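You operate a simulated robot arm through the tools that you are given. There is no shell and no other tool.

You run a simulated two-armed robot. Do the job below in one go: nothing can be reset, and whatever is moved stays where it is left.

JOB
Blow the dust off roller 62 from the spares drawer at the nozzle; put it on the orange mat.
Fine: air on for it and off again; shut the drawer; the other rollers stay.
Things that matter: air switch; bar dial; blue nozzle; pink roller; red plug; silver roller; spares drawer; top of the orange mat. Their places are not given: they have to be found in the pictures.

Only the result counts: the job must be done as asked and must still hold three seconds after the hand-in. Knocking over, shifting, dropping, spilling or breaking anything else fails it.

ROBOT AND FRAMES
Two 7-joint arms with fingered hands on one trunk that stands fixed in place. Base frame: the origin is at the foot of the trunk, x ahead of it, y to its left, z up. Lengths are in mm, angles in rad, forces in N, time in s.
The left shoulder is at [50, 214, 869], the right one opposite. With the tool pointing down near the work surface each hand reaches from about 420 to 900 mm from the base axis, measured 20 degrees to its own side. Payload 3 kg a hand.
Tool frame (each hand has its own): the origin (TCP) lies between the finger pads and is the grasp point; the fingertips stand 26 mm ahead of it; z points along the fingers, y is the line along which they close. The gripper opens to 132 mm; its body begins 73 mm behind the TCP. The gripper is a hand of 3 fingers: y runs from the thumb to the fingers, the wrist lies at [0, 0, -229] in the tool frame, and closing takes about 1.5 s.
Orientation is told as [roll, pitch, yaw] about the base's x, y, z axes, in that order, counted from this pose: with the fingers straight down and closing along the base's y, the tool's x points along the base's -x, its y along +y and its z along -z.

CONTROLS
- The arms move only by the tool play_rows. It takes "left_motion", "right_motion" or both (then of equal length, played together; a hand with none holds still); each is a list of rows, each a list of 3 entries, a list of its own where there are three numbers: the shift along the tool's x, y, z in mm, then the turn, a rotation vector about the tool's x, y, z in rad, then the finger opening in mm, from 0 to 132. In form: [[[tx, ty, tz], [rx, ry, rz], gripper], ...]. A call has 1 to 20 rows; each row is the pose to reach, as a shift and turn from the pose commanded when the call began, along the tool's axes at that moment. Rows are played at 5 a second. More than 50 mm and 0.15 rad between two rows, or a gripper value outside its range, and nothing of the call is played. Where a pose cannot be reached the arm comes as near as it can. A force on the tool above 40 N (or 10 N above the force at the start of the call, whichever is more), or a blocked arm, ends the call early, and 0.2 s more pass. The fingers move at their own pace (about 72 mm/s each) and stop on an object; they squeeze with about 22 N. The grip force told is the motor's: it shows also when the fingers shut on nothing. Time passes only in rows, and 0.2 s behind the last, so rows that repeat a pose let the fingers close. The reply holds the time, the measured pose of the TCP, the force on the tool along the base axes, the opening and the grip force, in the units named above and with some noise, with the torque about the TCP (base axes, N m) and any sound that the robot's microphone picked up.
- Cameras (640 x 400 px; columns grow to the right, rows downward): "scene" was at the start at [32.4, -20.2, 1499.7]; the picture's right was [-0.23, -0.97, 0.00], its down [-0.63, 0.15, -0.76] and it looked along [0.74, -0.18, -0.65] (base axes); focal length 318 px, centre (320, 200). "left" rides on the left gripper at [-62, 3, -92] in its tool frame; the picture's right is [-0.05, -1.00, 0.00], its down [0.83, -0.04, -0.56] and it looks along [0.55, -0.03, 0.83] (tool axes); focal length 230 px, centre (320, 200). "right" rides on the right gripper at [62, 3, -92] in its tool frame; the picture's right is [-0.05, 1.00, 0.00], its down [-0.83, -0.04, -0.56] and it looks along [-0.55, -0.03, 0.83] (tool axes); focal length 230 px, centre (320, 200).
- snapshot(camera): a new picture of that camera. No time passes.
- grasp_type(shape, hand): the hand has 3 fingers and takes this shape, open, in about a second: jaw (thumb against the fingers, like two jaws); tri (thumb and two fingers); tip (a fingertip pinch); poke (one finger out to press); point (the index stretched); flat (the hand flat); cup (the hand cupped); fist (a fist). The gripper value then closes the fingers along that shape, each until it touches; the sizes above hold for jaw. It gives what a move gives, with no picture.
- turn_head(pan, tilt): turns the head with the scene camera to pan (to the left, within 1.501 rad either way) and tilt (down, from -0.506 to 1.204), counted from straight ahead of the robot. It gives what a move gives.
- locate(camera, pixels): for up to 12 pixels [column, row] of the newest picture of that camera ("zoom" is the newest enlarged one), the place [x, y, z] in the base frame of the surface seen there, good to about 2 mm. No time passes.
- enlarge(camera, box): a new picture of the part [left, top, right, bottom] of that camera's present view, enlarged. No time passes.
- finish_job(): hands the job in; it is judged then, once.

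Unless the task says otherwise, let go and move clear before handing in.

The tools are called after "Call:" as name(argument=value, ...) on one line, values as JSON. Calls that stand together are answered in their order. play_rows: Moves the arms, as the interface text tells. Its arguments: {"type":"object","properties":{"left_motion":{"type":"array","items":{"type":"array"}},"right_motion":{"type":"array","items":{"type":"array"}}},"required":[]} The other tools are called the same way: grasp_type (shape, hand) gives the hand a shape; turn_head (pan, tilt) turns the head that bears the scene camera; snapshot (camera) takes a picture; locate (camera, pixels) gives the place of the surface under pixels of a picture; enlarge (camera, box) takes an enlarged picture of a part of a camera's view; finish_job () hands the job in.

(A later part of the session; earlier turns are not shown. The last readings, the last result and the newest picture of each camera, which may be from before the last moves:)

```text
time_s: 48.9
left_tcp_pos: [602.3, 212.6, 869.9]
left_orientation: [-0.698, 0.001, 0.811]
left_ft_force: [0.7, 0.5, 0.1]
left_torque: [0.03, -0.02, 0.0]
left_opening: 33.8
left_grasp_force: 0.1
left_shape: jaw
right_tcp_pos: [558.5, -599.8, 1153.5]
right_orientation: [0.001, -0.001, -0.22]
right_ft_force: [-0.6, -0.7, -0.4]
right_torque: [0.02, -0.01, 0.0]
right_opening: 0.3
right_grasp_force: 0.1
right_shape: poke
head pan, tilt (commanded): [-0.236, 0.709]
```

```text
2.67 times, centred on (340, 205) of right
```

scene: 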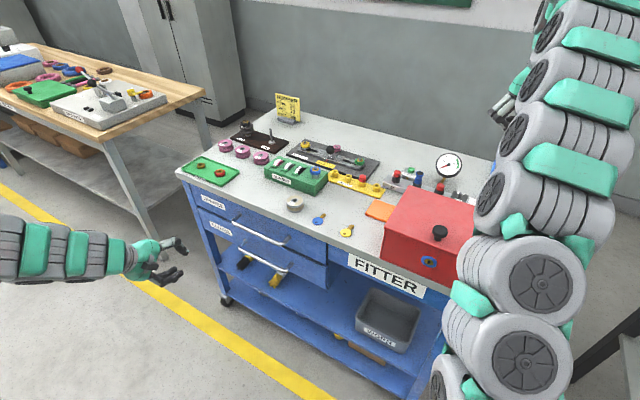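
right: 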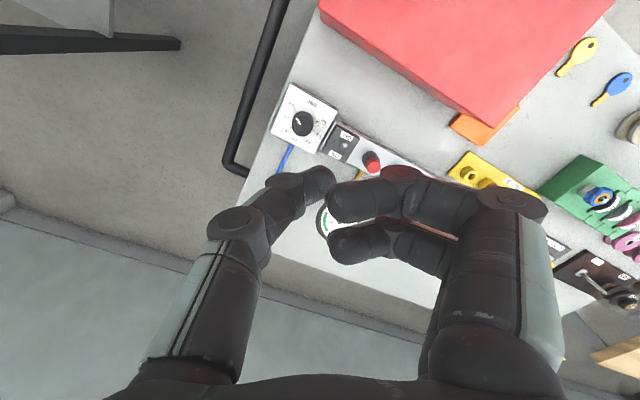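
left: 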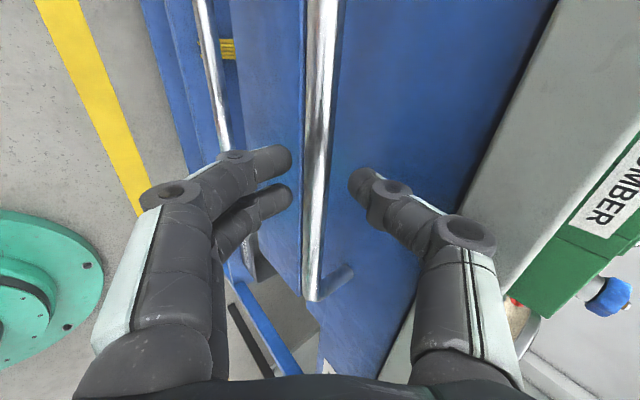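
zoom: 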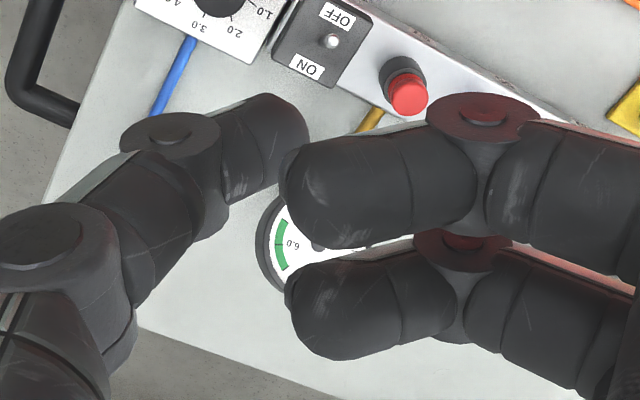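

In poke shape the thumb is the extended tip (on the tool axis, ≈26 mm ahead of TCP) with the fingers curled behind. I move the tip above and in front (robot side) of the lever.

Call:
play_rows(right_motion=[[[-9, 9.3, 31], [0, 0, 0], 0], [[-18, 18.6, 62], [0, 0, 0], 0], [[-27, 28, 92], [0, 0, 0], 0], [[-36, 37.3, 123], [0, 0, 0], 0], [[-44.4, 46.6, 153.5], [0, 0, 0], 0], [[-44.4, 46.6, 153.5], [0, 0, 0], 0]])

Call:
snapshot(camera="right")

Call:
snapshot(camera="scene")

```text
time_s: 50.3
left_tcp_pos: [602.0, 211.6, 870.1]
left_orientation: [-0.696, 0.0, 0.813]
left_ft_force: [-0.6, 0.6, -1.2]
left_torque: [-0.01, 0.02, 0.0]
left_opening: 33.8
left_grasp_force: 0.0
left_shape: jaw
right_tcp_pos: [612.6, -563.9, 996.7]
right_orientation: [0.001, -0.001, -0.221]
right_ft_force: [0.3, -0.3, 0.0]
right_torque: [-0.01, 0.03, -0.01]
right_opening: 0.2
right_grasp_force: 0.1
right_shape: poke
head pan, tilt (commanded): [-0.236, 0.709]
```

```text
taken
```

right: 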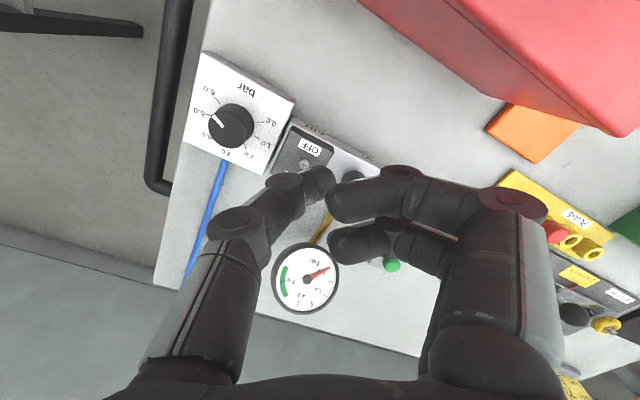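

```text
taken
```

scene: 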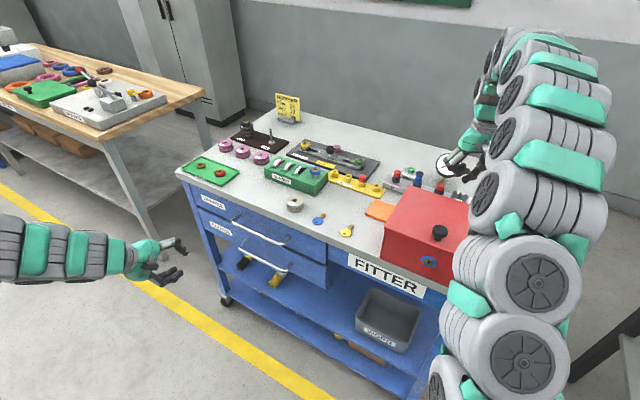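

Call:
enlarge(camera="right", box=[180, 50, 350, 200])

Call:
locate(camera="zoom", pixels=[[470, 425], [455, 435], [450, 410], [490, 440], [490, 370], [420, 420]])

Call:
enlarge(camera="scene", box=[420, 140, 510, 210])

```text
2.67 times, centred on (265, 125) of right
```

zoom: 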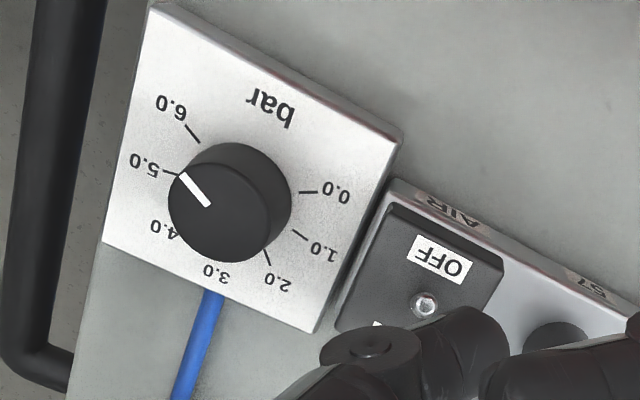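

```text
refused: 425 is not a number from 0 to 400
```

```text
5.71 times, centred on (465, 175) of scene
```

zoom: 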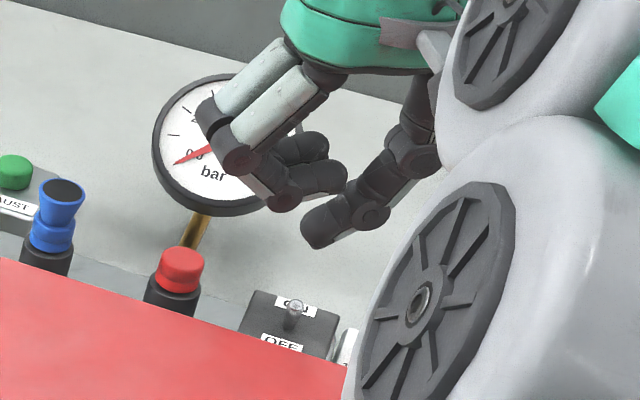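

The dial pointer is parallel to the 6.0 tick, as wanted. I lower the poke tip to just in front of the lever.

Call:
play_rows(right_motion=[[[0, 0, 20], [0, 0, 0], 0], [[0, 0, 40], [0, 0, 0], 0], [[0, 0, 55], [0, 0, 0], 0], [[0, 0, 55], [0, 0, 0], 0]])

Call:
enlarge(camera="scene", box=[420, 160, 500, 215])

Call:
snapshot(camera="right")

```text
time_s: 51.3
left_tcp_pos: [602.7, 212.2, 869.8]
left_orientation: [-0.698, 0.001, 0.813]
left_ft_force: [-0.1, -0.8, 0.9]
left_torque: [0.0, -0.03, -0.02]
left_opening: 33.7
left_grasp_force: 0.0
left_shape: jaw
right_tcp_pos: [614.4, -564.8, 943.3]
right_orientation: [0.0, -0.002, -0.222]
right_ft_force: [0.3, 0.5, 0.0]
right_torque: [0.01, 0.0, -0.02]
right_opening: 0.1
right_grasp_force: 0.1
right_shape: poke
head pan, tilt (commanded): [-0.236, 0.709]
```

```text
7.27 times, centred on (460, 188) of scene
```

zoom: 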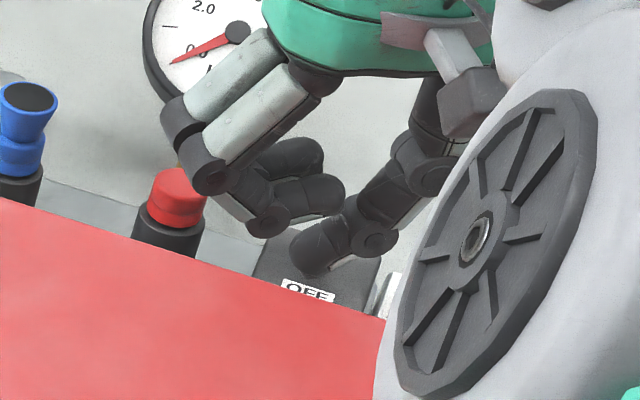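

```text
taken
```

right: 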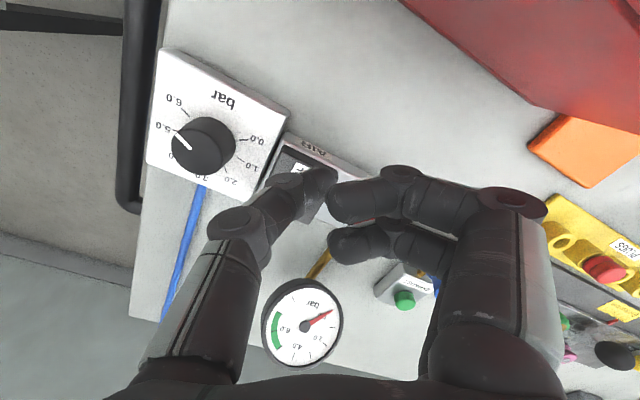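

Call:
locate(camera="zoom", pixels=[[300, 240], [310, 262], [325, 240], [300, 268], [335, 255], [310, 292], [280, 260]])

Call:
enlarge(camera="right", box=[250, 120, 370, 220])

```text
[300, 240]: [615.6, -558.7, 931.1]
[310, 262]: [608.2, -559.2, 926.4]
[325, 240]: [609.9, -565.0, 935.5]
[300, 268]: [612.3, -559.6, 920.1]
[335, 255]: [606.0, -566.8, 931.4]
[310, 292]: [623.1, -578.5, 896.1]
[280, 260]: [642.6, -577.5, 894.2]
```

```text
4.00 times, centred on (310, 170) of right
```

zoom: 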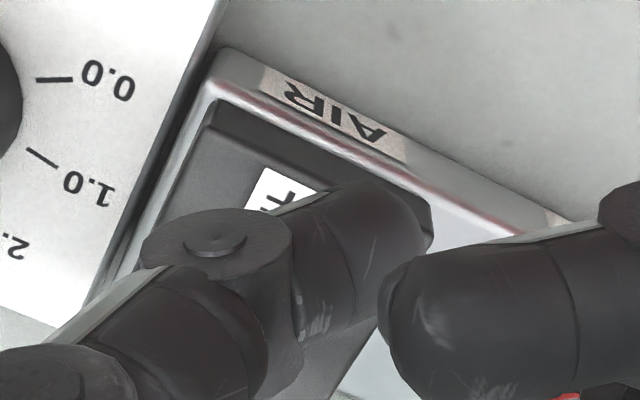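

The thumb tip is at about (613,−563,917), ~8 mm in front of the lever. I lower 12 mm and push it in the +e direction step by step.

Call:
play_rows(right_motion=[[[0, 0, 6], [0, 0, 0], 0], [[0, 0, 12], [0, 0, 0], 0], [[-5.1, -3.1, 12], [0, 0, 0], 0], [[-10.3, -6.2, 12], [0, 0, 0], 0], [[-15.4, -9.3, 12], [0, 0, 0], 0], [[-20.6, -12.3, 12], [0, 0, 0], 0], [[-24, -14.4, 12], [0, 0, 0], 0]])

Call:
enlarge(camera="scene", box=[420, 140, 500, 215])

Call:
snapshot(camera="right")

```text
time_s: 52.9
left_tcp_pos: [601.7, 212.8, 870.0]
left_orientation: [-0.697, 0.0, 0.812]
left_ft_force: [-0.3, 0.3, 0.1]
left_torque: [-0.01, 0.0, -0.01]
left_opening: 33.6
left_grasp_force: 0.0
left_shape: jaw
right_tcp_pos: [632.3, -585.3, 932.8]
right_orientation: [0.003, 0.002, -0.224]
right_ft_force: [-12.9, 8.0, 1.2]
right_torque: [0.15, 0.24, -0.07]
right_opening: 0.1
right_grasp_force: 0.1
right_shape: poke
head pan, tilt (commanded): [-0.236, 0.709]
```

```text
5.33 times, centred on (460, 178) of scene
```

zoom: 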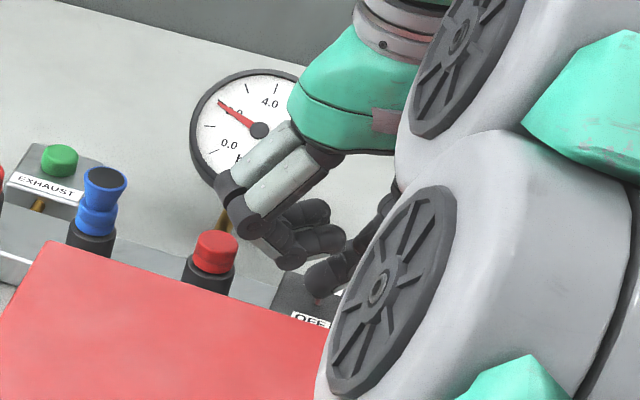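

```text
taken
```

right: 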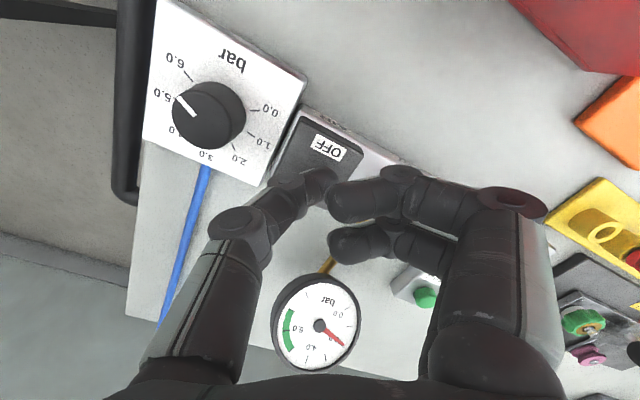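

The gauge needle has begun to climb (≈2.5), so the switch flipped ON. I back off the lever and raise the hand, then read the gauge.

Call:
play_rows(right_motion=[[[8, 5, 0], [0, 0, 0], 0], [[18, 11, 0], [0, 0, 0], 0], [[18, 11, -25], [0, 0, 0], 0], [[18, 11, -60], [0, 0, 0], 0], [[18, 11, -100], [0, 0, 0], 0], [[18, 11, -140], [0, 0, 0], 0]])

Call:
snapshot(camera="scene")

Call:
enlarge(camera="scene", box=[395, 140, 500, 215])

Call:
enlarge(camera="right", box=[180, 60, 400, 320])

```text
time_s: 54.3
left_tcp_pos: [600.9, 213.2, 868.6]
left_orientation: [-0.698, 0.0, 0.811]
left_ft_force: [-0.3, 0.4, -0.6]
left_torque: [-0.01, 0.0, 0.0]
left_opening: 33.8
left_grasp_force: 0.1
left_shape: jaw
right_tcp_pos: [617.7, -567.9, 1073.1]
right_orientation: [0.0, 0.0, -0.22]
right_ft_force: [-0.9, 0.3, -0.4]
right_torque: [0.02, -0.01, 0.0]
right_opening: 0.1
right_grasp_force: 0.1
right_shape: poke
head pan, tilt (commanded): [-0.236, 0.709]
```

```text
taken
```

scene: 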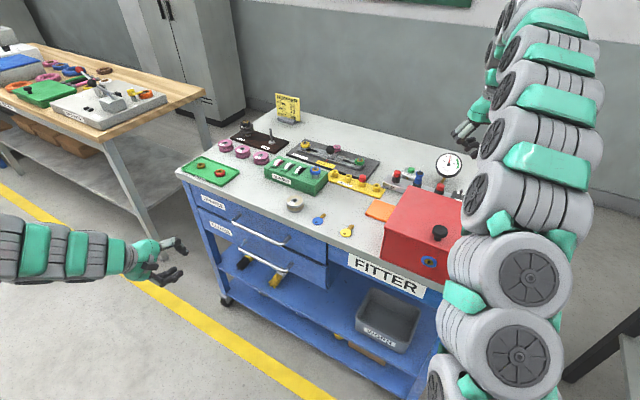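

```text
5.33 times, centred on (448, 178) of scene
```

zoom: 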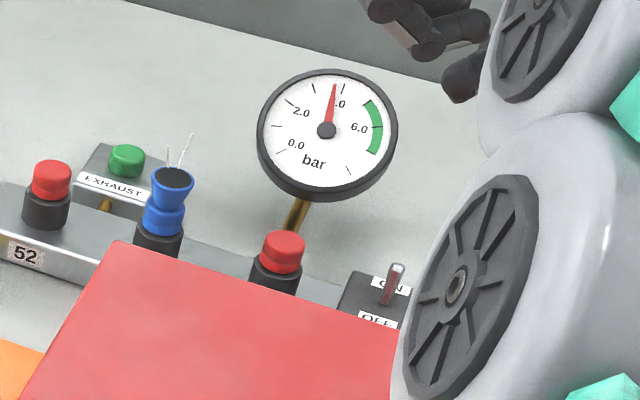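

```text
1.54 times, centred on (290, 190) of right
```

zoom: 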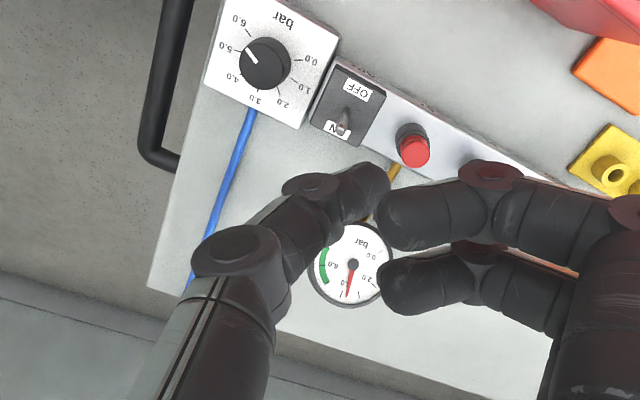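

Air streaks leave the blue nozzle and the needle is at ~3.7 and perhaps still rising. I reset the right hand to jaw (about a second passes) and read the gauge again.

Call:
grasp_type(shape="jaw", hand="right")

Call:
enlarge(camera="scene", box=[425, 145, 475, 185])

```text
time_s: 55.2
left_tcp_pos: [603.1, 211.8, 868.8]
left_orientation: [-0.697, 0.001, 0.81]
left_ft_force: [-0.1, 0.6, 0.3]
left_torque: [-0.03, -0.01, 0.05]
left_opening: 33.7
left_grasp_force: 0.1
left_shape: jaw
right_tcp_pos: [616.8, -568.7, 1071.5]
right_orientation: [0.0, 0.0, -0.221]
right_ft_force: [0.2, -1.4, -0.3]
right_torque: [0.0, 0.02, 0.0]
right_opening: 131.7
right_grasp_force: 0.1
right_shape: jaw
head pan, tilt (commanded): [-0.236, 0.709]
```

```text
10.00 times, centred on (450, 165) of scene
```

zoom: 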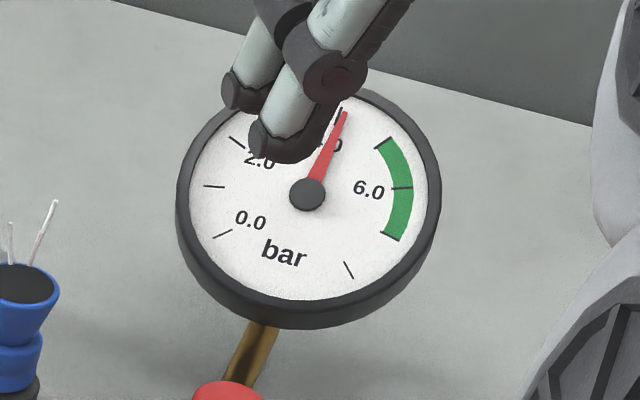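

The needle is at ~4.1 and still creeping up. I move the right hand over to the roller in the meantime (yaw turned to −0.76) and read again.

Call:
play_rows(right_motion=[[[-2, 39.5, 0], [0, 0, 0.045], 110], [[-4, 79, 0], [0, 0, 0.09], 90], [[-6, 118.4, 0], [0, 0, 0.135], 90], [[-8, 157.9, 5], [0, 0, 0.18], 90], [[-10, 197.4, 10], [0, 0, 0.225], 90], [[-12, 236.9, 15], [0, 0, 0.27], 90], [[-14, 276.3, 20], [0, 0, 0.315], 90], [[-16, 315.8, 25], [0, 0, 0.36], 90], [[-18, 355.3, 35], [0, 0, 0.405], 90], [[-20, 394.8, 45], [0, 0, 0.45], 90], [[-22, 434.2, 55], [0, 0, 0.495], 90], [[-25, 473.7, 61], [0, 0, 0.54], 90]])

Call:
snapshot(camera="scene")

Call:
enlarge(camera="scene", box=[425, 145, 475, 185])

Call:
snapshot(camera="right")

```text
time_s: 57.8
left_tcp_pos: [601.7, 211.9, 868.6]
left_orientation: [-0.694, 0.0, 0.813]
left_ft_force: [-0.2, -0.8, -0.3]
left_torque: [-0.03, 0.01, -0.03]
left_opening: 33.5
left_grasp_force: 0.0
left_shape: jaw
right_tcp_pos: [747.2, -113.9, 1009.6]
right_orientation: [0.001, 0.0, -0.763]
right_ft_force: [0.7, 0.3, 0.2]
right_torque: [0.03, -0.03, 0.03]
right_opening: 90.2
right_grasp_force: 0.0
right_shape: jaw
head pan, tilt (commanded): [-0.236, 0.709]
```

```text
taken
```

scene: 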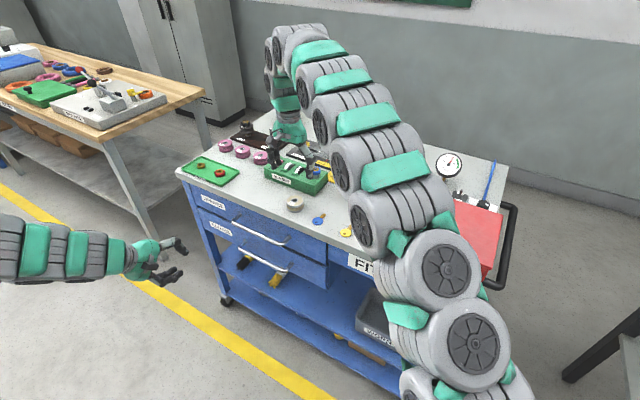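

```text
10.00 times, centred on (450, 165) of scene
```

zoom: 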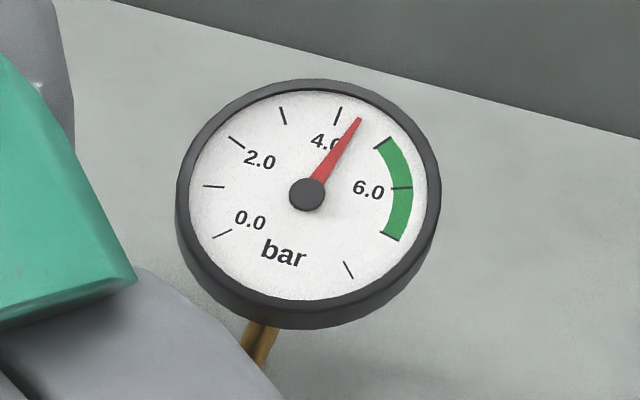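

```text
taken
```

right: 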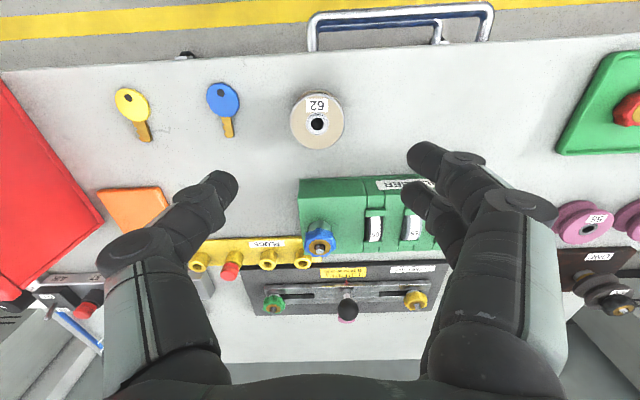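

The needle reads ~4.5 and seems to be levelling below the green band (5–7). I wait two seconds and read it again before going on.

Call:
play_rows(right_motion=[[[0, 0, 0], [0, 0, 0], 90], [[0, 0, 0], [0, 0, 0], 90], [[0, 0, 0], [0, 0, 0], 90], [[0, 0, 0], [0, 0, 0], 90], [[0, 0, 0], [0, 0, 0], 90], [[0, 0, 0], [0, 0, 0], 90], [[0, 0, 0], [0, 0, 0], 90], [[0, 0, 0], [0, 0, 0], 90], [[0, 0, 0], [0, 0, 0], 90], [[0, 0, 0], [0, 0, 0], 90]])

Call:
enlarge(camera="scene", box=[425, 145, 475, 185])

Call:
enlarge(camera="scene", box=[430, 140, 520, 220])

```text
time_s: 60.0
left_tcp_pos: [602.3, 212.5, 869.7]
left_orientation: [-0.696, 0.0, 0.811]
left_ft_force: [0.1, 0.5, -0.1]
left_torque: [0.0, -0.01, -0.01]
left_opening: 33.7
left_grasp_force: 0.0
left_shape: jaw
right_tcp_pos: [747.2, -113.2, 1010.4]
right_orientation: [0.001, -0.001, -0.761]
right_ft_force: [-0.4, 0.9, -0.1]
right_torque: [0.02, 0.0, -0.01]
right_opening: 90.6
right_grasp_force: 0.1
right_shape: jaw
head pan, tilt (commanded): [-0.236, 0.709]
```

```text
10.00 times, centred on (450, 165) of scene
```

zoom: 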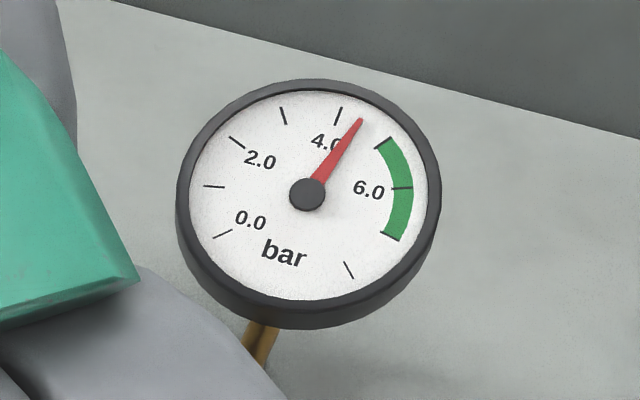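

```text
5.00 times, centred on (475, 180) of scene
```

zoom: 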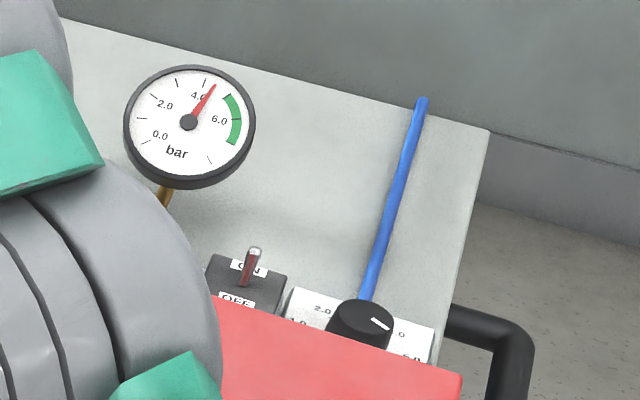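

The needle has settled near 4.4, below the green band though the dial stands at ~6 — something on the manifold may be leaking. I bring the right camera over the manifold for a close look.

Call:
play_rows(right_motion=[[[-17.7, -39, -6], [0, 0, -0.06], 110], [[-35.4, -78, -12], [0, 0, -0.12], 130], [[-53.1, -117, -17], [0, 0, -0.18], 130], [[-70.8, -156, -23], [0, 0, -0.24], 130], [[-88.6, -195, -28], [0, 0, -0.3], 130], [[-106.3, -234, -34], [0, 0, -0.36], 130], [[-124, -273, -39], [0, 0, -0.42], 130], [[-141.7, -312, -45], [0, 0, -0.48], 130], [[-159.4, -351, -50], [0, 0, -0.54], 130]])

Call:
snapshot(camera="right")

Call:
enlarge(camera="scene", box=[370, 140, 500, 220])

```text
time_s: 62.0
left_tcp_pos: [601.8, 213.1, 868.9]
left_orientation: [-0.696, -0.001, 0.811]
left_ft_force: [0.8, 0.2, -0.1]
left_torque: [0.0, -0.01, -0.01]
left_opening: 33.6
left_grasp_force: 0.0
left_shape: jaw
right_tcp_pos: [619.2, -478.9, 1058.9]
right_orientation: [0.0, 0.001, -0.22]
right_ft_force: [-0.5, -0.2, -0.5]
right_torque: [0.0, -0.01, 0.0]
right_opening: 129.8
right_grasp_force: 0.0
right_shape: jaw
head pan, tilt (commanded): [-0.236, 0.709]
```

```text
taken
```

right: 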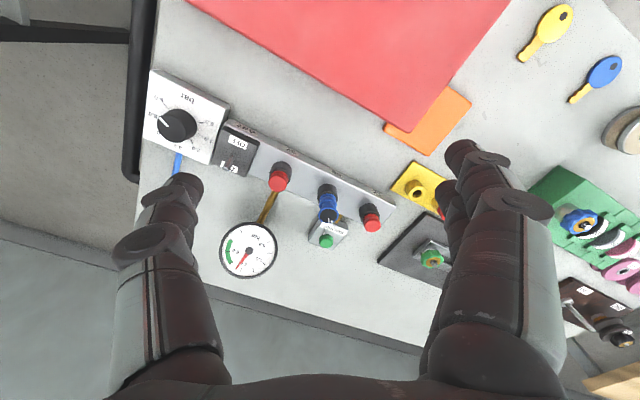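

```text
4.92 times, centred on (435, 180) of scene
```

zoom: 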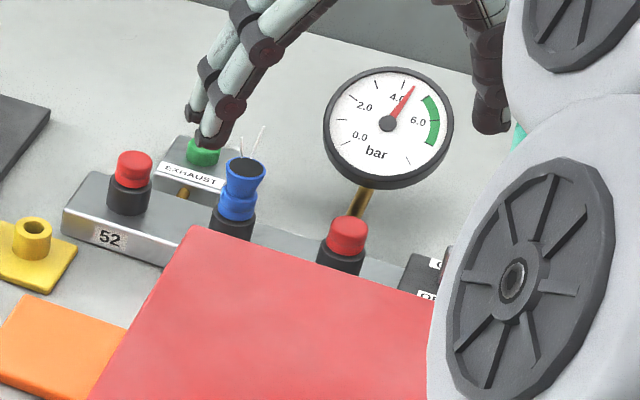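

Call:
enlarge(camera="right", box=[250, 140, 400, 250])

Call:
enlarge(camera="right", box=[140, 60, 260, 190])

Call:
enlarge(camera="right", box=[210, 210, 290, 290])

```text
3.64 times, centred on (325, 195) of right
```

zoom: 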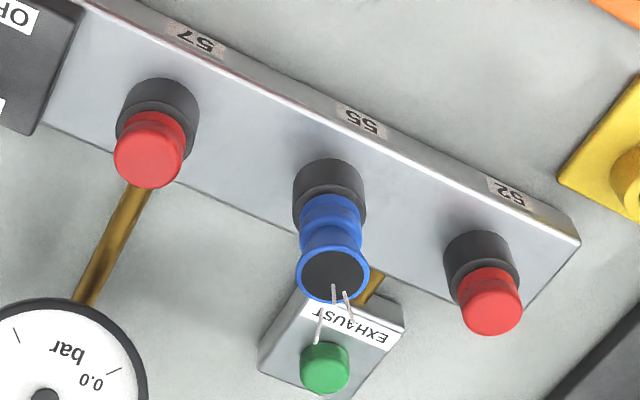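

```text
3.08 times, centred on (200, 125) of right
```

zoom: 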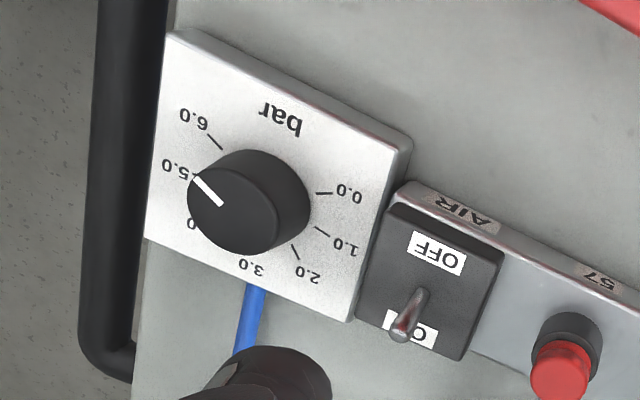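

```text
5.00 times, centred on (250, 250) of right
```

zoom: 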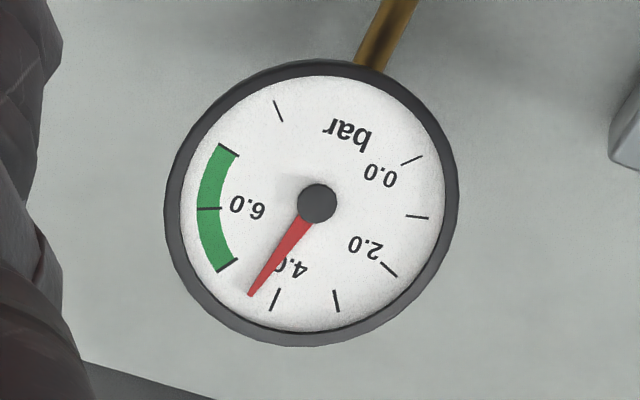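

The gauge sits at ~4.5 and the nozzle blows. I check the dial in 3D by locating its mark and ticks.

Call:
enlarge(camera="right", box=[140, 70, 236, 166])

Call:
locate(camera="zoom", pixels=[[265, 220], [240, 190], [285, 240], [345, 200], [290, 160], [330, 270]])

```text
4.17 times, centred on (188, 118) of right
```

zoom: 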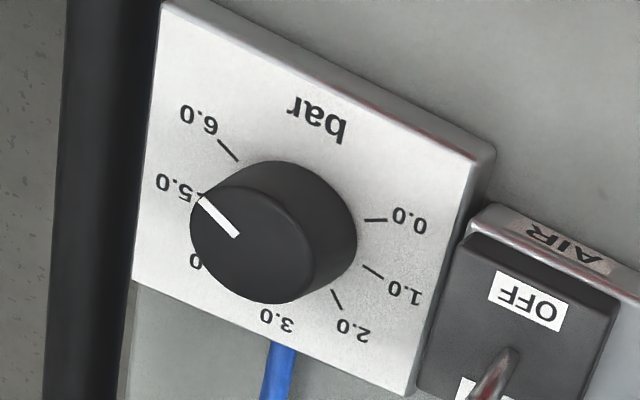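

```text
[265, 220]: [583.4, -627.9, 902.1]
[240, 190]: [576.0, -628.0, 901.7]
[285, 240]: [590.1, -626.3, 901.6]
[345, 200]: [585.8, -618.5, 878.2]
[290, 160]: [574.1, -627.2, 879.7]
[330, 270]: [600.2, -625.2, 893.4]
```

Call:
locate(camera="zoom", pixels=[[236, 235], [202, 201], [238, 160], [220, 141], [190, 196], [365, 220], [388, 219], [362, 266], [380, 275], [333, 290], [342, 308], [260, 350]])

```text
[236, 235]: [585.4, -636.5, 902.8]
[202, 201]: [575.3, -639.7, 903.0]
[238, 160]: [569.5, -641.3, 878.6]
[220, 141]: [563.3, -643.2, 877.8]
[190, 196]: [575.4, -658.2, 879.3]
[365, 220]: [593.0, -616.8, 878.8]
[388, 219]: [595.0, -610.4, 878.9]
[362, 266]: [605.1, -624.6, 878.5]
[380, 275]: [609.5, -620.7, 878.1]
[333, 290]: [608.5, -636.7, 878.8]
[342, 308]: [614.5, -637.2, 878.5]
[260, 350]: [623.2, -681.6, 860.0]
```

The dial is indeed exactly at 6.0, yet the gauge shows ~4.45: there must be a leak. I compare the seating heights of the plugs on 52 and 57 and of the nozzle.

Call:
enlarge(camera="right", box=[256, 150, 396, 240])

Call:
locate(camera="zoom", pixels=[[110, 175], [100, 160], [120, 190], [130, 100], [490, 305], [480, 290], [500, 320], [470, 245], [315, 275], [60, 100], [250, 200], [400, 230]])

Call:
enlarge(camera="scene", box=[385, 160, 455, 205])

```text
4.44 times, centred on (326, 195) of right
```

zoom: 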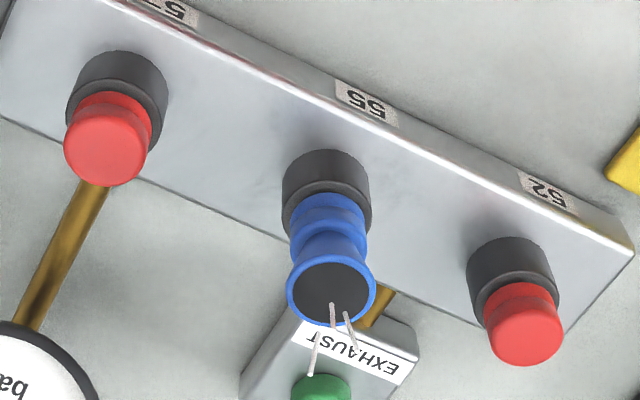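

```text
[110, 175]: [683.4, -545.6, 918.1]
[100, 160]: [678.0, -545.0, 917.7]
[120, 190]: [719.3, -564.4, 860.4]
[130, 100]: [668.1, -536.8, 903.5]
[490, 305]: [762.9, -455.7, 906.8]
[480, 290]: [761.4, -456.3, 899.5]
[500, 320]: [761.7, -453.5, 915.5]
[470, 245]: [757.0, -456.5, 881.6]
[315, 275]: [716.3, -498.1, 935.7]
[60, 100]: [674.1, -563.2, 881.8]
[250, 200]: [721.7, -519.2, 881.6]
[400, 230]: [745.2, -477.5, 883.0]
```

```text
8.89 times, centred on (420, 182) of scene
```

zoom: 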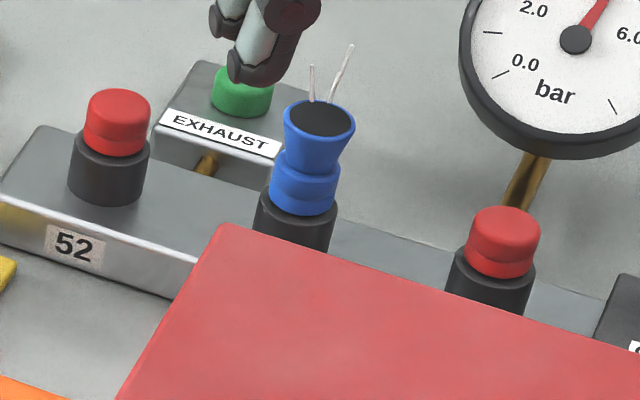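

Call:
locate(camera="zoom", pixels=[[118, 100], [112, 115], [125, 108], [505, 220], [500, 235], [515, 228], [110, 145], [495, 265], [90, 170], [480, 290], [240, 90], [140, 185]])

Call:
enlarge(camera="right", box=[345, 195, 395, 235])

Call:
enlarge(camera="right", box=[255, 155, 305, 195])

```text
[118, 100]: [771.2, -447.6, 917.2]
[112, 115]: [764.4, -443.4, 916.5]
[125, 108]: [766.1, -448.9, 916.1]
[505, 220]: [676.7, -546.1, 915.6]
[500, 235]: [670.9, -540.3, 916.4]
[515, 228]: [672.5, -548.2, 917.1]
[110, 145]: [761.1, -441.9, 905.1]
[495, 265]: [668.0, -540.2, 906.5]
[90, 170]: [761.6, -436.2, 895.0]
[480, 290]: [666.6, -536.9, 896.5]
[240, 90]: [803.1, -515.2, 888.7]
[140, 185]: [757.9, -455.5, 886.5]
```

```text
10.00 times, centred on (370, 215) of right
```

zoom: 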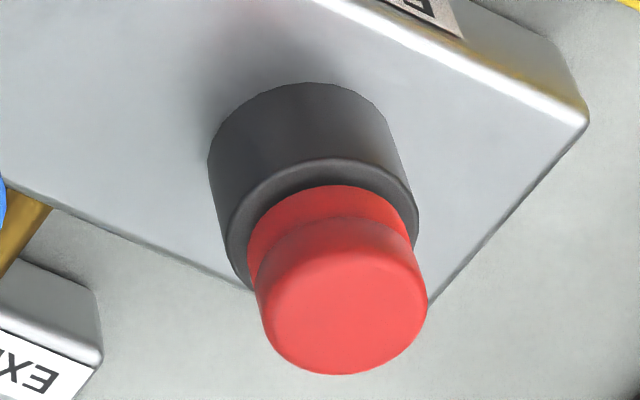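

```text
10.00 times, centred on (280, 175) of right
```

zoom: 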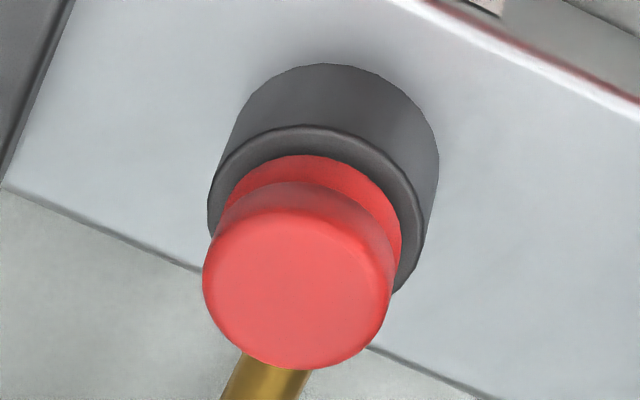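

Both plugs are seated equally (tops ≈916–917). I move the right hand aside and search the whole air line for leak streaks with the scene camera.

Call:
play_rows(right_motion=[[[20, -30, -20], [0, 0, 0], 130], [[40, -60, -40], [0, 0, 0], 130], [[60, -90, -60], [0, 0, 0], 130], [[80, -120, -80], [0, 0, 0], 130]])

Call:
enlarge(camera="scene", box=[385, 155, 435, 195])

Call:
enlarge(camera="scene", box=[425, 165, 475, 205])

Call:
enlarge(camera="scene", box=[370, 130, 520, 230])

Call:
snapshot(camera="right")

```text
time_s: 63.0
left_tcp_pos: [601.6, 211.9, 869.0]
left_orientation: [-0.697, 0.0, 0.811]
left_ft_force: [-0.1, 0.6, 0.0]
left_torque: [0.02, 0.0, 0.02]
left_opening: 33.9
left_grasp_force: 0.1
left_shape: jaw
right_tcp_pos: [513.3, -574.6, 1140.5]
right_orientation: [0.0, -0.001, -0.221]
right_ft_force: [-0.4, -0.8, 0.3]
right_torque: [-0.04, 0.05, -0.01]
right_opening: 130.1
right_grasp_force: 0.1
right_shape: jaw
head pan, tilt (commanded): [-0.236, 0.709]
```

```text
10.00 times, centred on (410, 175) of scene
```

zoom: 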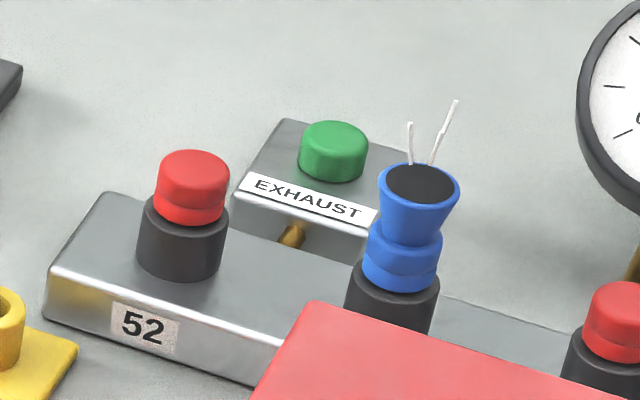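

```text
10.00 times, centred on (450, 185) of scene
```

zoom: 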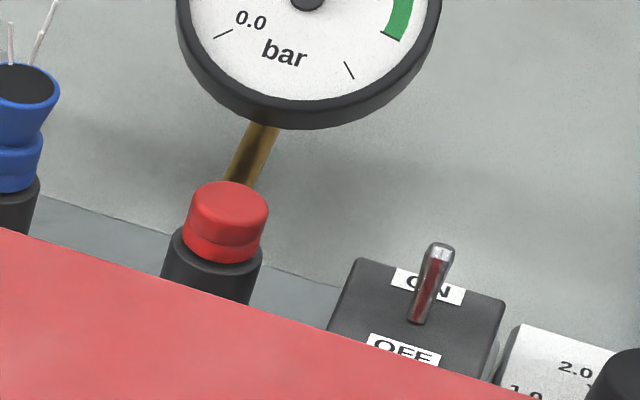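

```text
4.00 times, centred on (445, 180) of scene
```

zoom: 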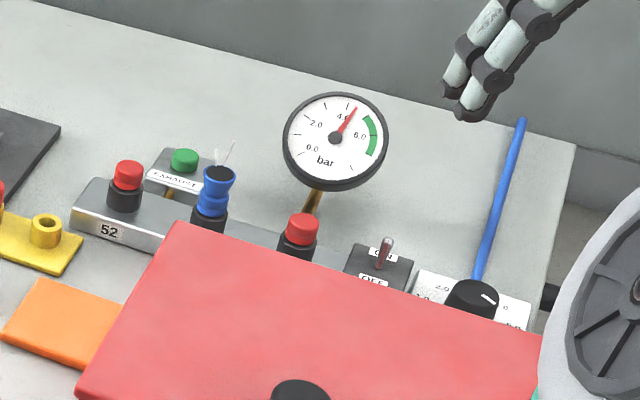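

```text
taken
```

right: 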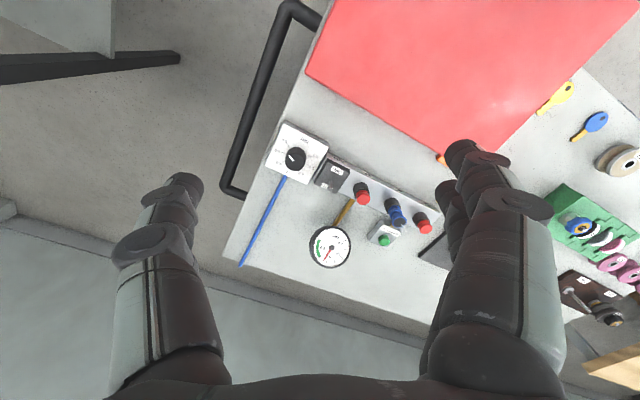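

No leak streaks show besides the nozzle's. I compare how the spare plug sits in its rack socket with how the manifold plugs sit.

Call:
enlarge(camera="scene", box=[340, 160, 400, 200])

Call:
locate(camera="zoom", pixels=[[240, 165], [235, 150], [250, 160], [225, 195], [230, 225], [340, 245], [360, 230], [150, 180], [200, 260], [330, 300], [510, 200], [420, 250]])

```text
10.00 times, centred on (370, 180) of scene
```

zoom: 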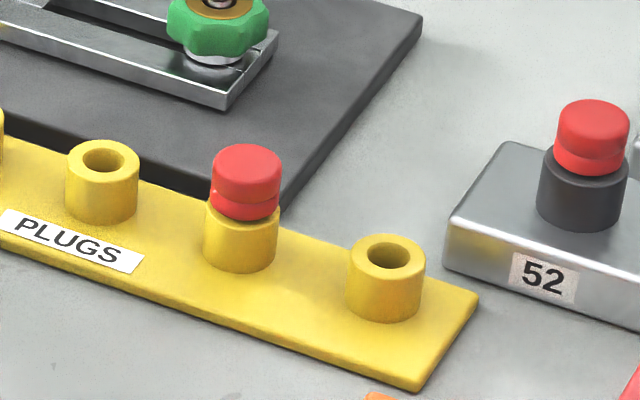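

```text
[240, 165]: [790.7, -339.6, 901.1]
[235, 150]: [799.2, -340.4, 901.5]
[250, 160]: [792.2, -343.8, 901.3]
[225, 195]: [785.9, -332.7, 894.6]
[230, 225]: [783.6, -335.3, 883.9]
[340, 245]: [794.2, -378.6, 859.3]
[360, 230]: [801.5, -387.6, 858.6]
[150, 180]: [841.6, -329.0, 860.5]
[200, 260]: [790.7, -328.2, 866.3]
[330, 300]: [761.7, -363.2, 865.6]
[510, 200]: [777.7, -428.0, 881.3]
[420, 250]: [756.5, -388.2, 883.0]
```

The rack plug and manifold plugs sit alike, so the plugs look properly seated. I check whether the switch lever is thrown fully to ON.

Call:
enlarge(camera="scene", box=[445, 180, 485, 210])

Call:
locate(camera="zoom", pixels=[[400, 95], [390, 120], [380, 150], [370, 180], [365, 200], [360, 130], [430, 150], [340, 240], [280, 170], [470, 250]])

Call:
enlarge(camera="right", box=[300, 145, 370, 205])

```text
13.33 times, centred on (465, 195) of scene
```

zoom: 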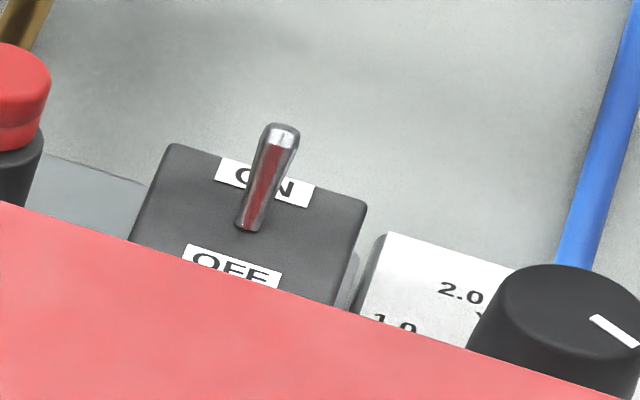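

```text
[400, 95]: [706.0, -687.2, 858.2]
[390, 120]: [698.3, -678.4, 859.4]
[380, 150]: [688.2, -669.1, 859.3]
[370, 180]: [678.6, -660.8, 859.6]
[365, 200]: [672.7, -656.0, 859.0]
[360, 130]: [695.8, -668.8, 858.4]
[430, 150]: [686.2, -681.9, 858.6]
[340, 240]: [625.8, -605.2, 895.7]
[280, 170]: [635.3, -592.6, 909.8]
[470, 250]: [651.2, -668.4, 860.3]
```

```text
6.67 times, centred on (335, 175) of right
```

zoom: 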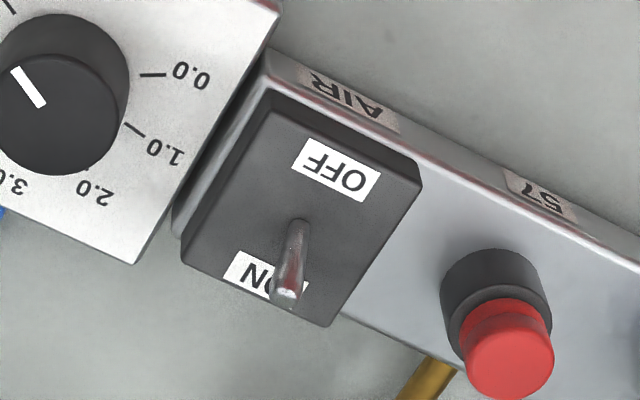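

The lever is fully at ON. I will try blowing at this pressure and watch the dust; first I bring the right hand back over the roller.

Call:
play_rows(right_motion=[[[-10.4, 41.9, 0], [0, 0, 0.045], 110], [[-20.8, 83.8, 0], [0, 0, 0.09], 95], [[-31.2, 125.7, 5], [0, 0, 0.135], 90], [[-41.6, 167.5, 15], [0, 0, 0.18], 90], [[-52, 209.4, 30], [0, 0, 0.225], 90], [[-62.4, 251.3, 45], [0, 0, 0.27], 90], [[-72.8, 293.2, 60], [0, 0, 0.315], 90], [[-83.3, 335.1, 75], [0, 0, 0.36], 90], [[-93.7, 377, 90], [0, 0, 0.405], 90], [[-104.1, 418.8, 105], [0, 0, 0.45], 90], [[-114.5, 460.7, 120], [0, 0, 0.495], 90], [[-124.9, 502.6, 140], [0, 0, 0.541], 90], [[-124.9, 502.6, 140], [0, 0, 0.541], 90]])

Call:
snapshot(camera="right")

```text
time_s: 65.8
left_tcp_pos: [601.8, 212.7, 868.9]
left_orientation: [-0.696, 0.0, 0.81]
left_ft_force: [0.0, 0.2, -0.1]
left_torque: [-0.01, 0.01, 0.01]
left_opening: 33.5
left_grasp_force: 0.1
left_shape: jaw
right_tcp_pos: [751.3, -110.6, 1002.5]
right_orientation: [0.0, 0.001, -0.763]
right_ft_force: [-0.1, 0.2, -0.6]
right_torque: [-0.01, 0.0, 0.0]
right_opening: 90.4
right_grasp_force: 0.1
right_shape: jaw
head pan, tilt (commanded): [-0.236, 0.709]
```

```text
taken
```

right: 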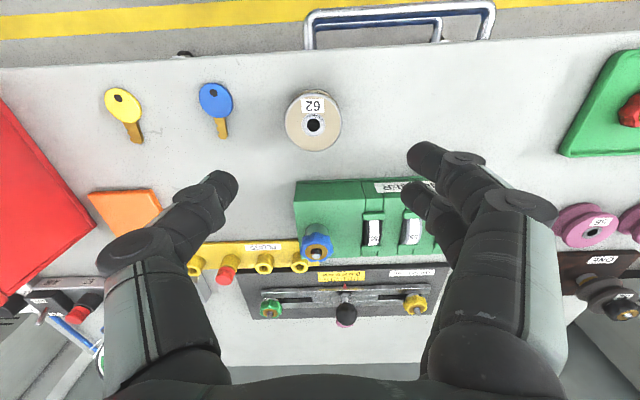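

Call:
locate(camera="right", pixels=[[313, 99], [287, 124], [340, 124], [313, 149], [296, 107], [330, 142], [296, 140], [331, 108]])

```text
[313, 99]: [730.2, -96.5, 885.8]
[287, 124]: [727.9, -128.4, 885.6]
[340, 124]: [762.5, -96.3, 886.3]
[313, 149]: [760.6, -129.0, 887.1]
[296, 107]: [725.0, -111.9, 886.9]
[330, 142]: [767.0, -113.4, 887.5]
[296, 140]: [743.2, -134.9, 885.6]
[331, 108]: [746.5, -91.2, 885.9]
```

The roller centre is (745,−113), radius ~24. I correct by (+4,−6) in the tool frame and descend to z≈891.

Call:
play_rows(right_motion=[[[4, -5.8, 10], [0, 0, 0], 80], [[4, -5.8, 45], [0, 0, 0], 80], [[4, -5.8, 80], [0, 0, 0], 80], [[4, -5.8, 102], [0, 0, 0], 80], [[4, -5.8, 111], [0, 0, 0], 80], [[4, -5.8, 111], [0, 0, 0], 80]])

Call:
snapshot(camera="right")

```text
time_s: 67.2
left_tcp_pos: [601.3, 212.8, 869.8]
left_orientation: [-0.696, -0.001, 0.812]
left_ft_force: [0.9, 0.3, 0.2]
left_torque: [-0.01, 0.03, 0.01]
left_opening: 33.9
left_grasp_force: 0.0
left_shape: jaw
right_tcp_pos: [739.3, -115.0, 890.3]
right_orientation: [0.0, -0.001, -0.763]
right_ft_force: [-0.3, -0.4, 0.2]
right_torque: [0.02, 0.03, 0.01]
right_opening: 80.3
right_grasp_force: 0.1
right_shape: jaw
head pan, tilt (commanded): [-0.236, 0.709]
```

```text
taken
```

right: 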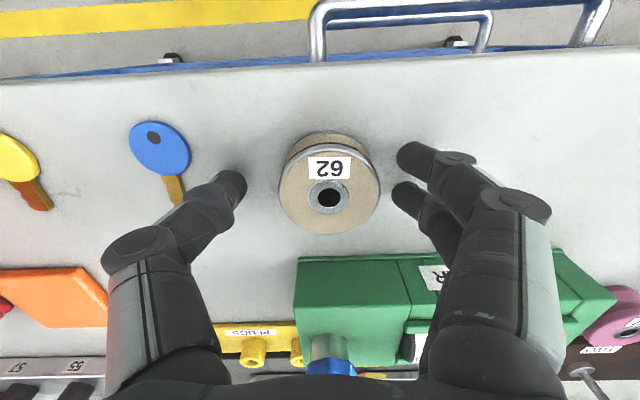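

The hub at (329,196) is ~4.4 mm toward the fingers. I correct and close.

Call:
play_rows(right_motion=[[[0, 4.4, 0], [0, 0, 0], 80], [[0, 4.4, 0], [0, 0, 0], 65], [[0, 4.4, 0], [0, 0, 0], 50], [[0, 4.4, 0], [0, 0, 0], 30], [[0, 4.4, 0], [0, 0, 0], 20], [[0, 4.4, 0], [0, 0, 0], 20], [[0, 4.4, 0], [0, 0, 0], 20]])

Call:
snapshot(camera="right")

```text
time_s: 68.8
left_tcp_pos: [601.4, 211.8, 870.6]
left_orientation: [-0.697, 0.001, 0.813]
left_ft_force: [0.4, 0.3, -1.4]
left_torque: [0.03, -0.02, 0.01]
left_opening: 33.9
left_grasp_force: 0.0
left_shape: jaw
right_tcp_pos: [741.9, -112.0, 889.9]
right_orientation: [0.001, 0.0, -0.763]
right_ft_force: [0.6, 1.5, 0.2]
right_torque: [-0.02, 0.0, 0.03]
right_opening: 39.7
right_grasp_force: 22.4
right_shape: jaw
head pan, tilt (commanded): [-0.236, 0.709]
```

```text
taken
```

right: 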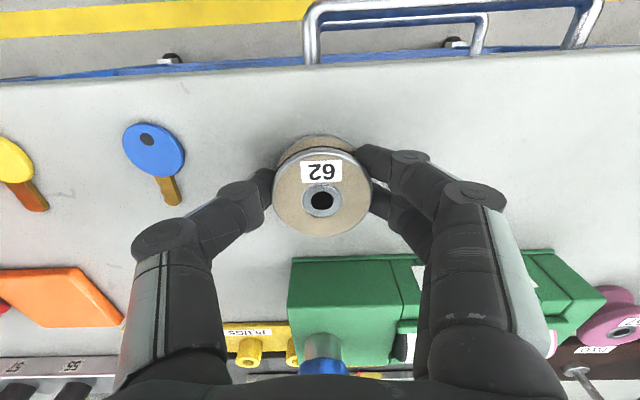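

Grip is firm (22 N, 39.7 mm). I lift the roller and carry it over the nozzle at a safe height.

Call:
play_rows(right_motion=[[[0, 0, -15], [0, 0, 0], 20], [[0, 0, -50], [0, 0, 0], 20], [[0, 0, -95], [0, 0, 0], 20], [[0, 0, -140], [0, 0, 0], 20], [[-25, -29.3, -140], [0, 0, 0], 20], [[-49.8, -58.6, -140], [0, 0, 0], 20], [[-74.7, -87.9, -140], [0, 0, 0], 20], [[-99.6, -117.2, -140], [0, 0, 0], 20], [[-124.6, -146.6, -140], [0, 0, 0], 20], [[-149.5, -175.9, -140], [0, 0, 0], 20], [[-174.4, -205.2, -140], [0, 0, 0], 20], [[-199.3, -234.5, -140], [0, 0, 0], 20], [[-224.2, -263.8, -140], [0, 0, 0], 20], [[-249.1, -293.1, -140], [0, 0, 0], 20], [[-249.1, -293.1, -140], [0, 0, 0], 20]])

Call:
snapshot(camera="right")

Call:
snapshot(camera="scene")

Call:
enlarge(camera="scene", box=[370, 110, 490, 200])

```text
time_s: 72.0
left_tcp_pos: [600.8, 212.2, 869.6]
left_orientation: [-0.696, 0.001, 0.812]
left_ft_force: [0.5, -0.7, -0.7]
left_torque: [0.01, 0.02, 0.06]
left_opening: 33.7
left_grasp_force: 0.0
left_shape: jaw
right_tcp_pos: [720.1, -495.2, 1025.5]
right_orientation: [0.0, 0.001, -0.761]
right_ft_force: [-0.1, -0.7, -2.2]
right_torque: [-0.02, 0.02, -0.03]
right_opening: 39.3
right_grasp_force: 21.8
right_shape: jaw
head pan, tilt (commanded): [-0.236, 0.709]
```

```text
taken
```

right: 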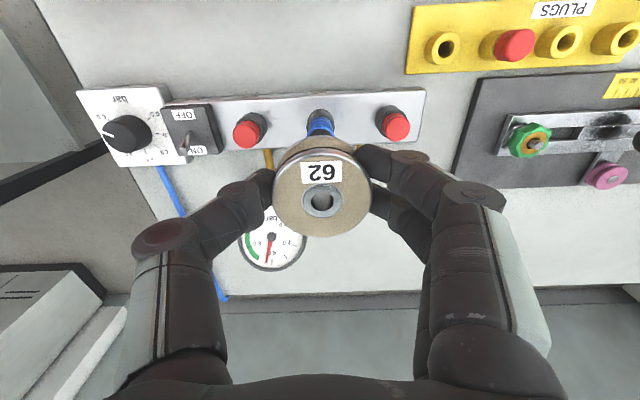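

```text
taken
```

scene: 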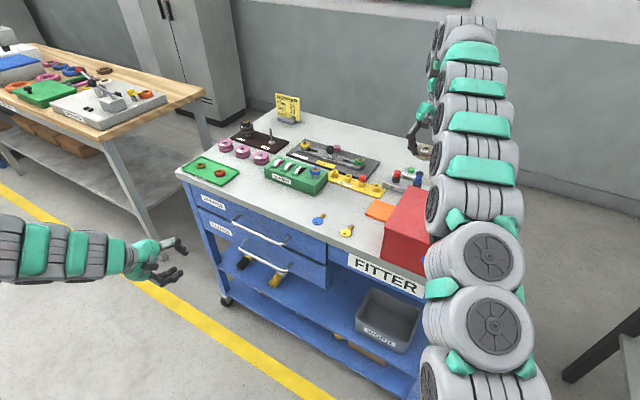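

```text
4.44 times, centred on (430, 155) of scene
```

zoom: 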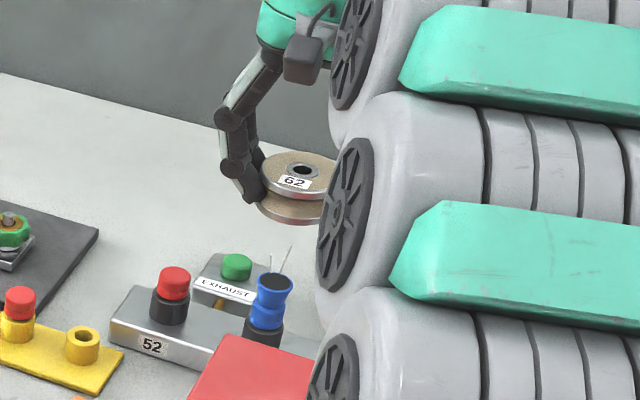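

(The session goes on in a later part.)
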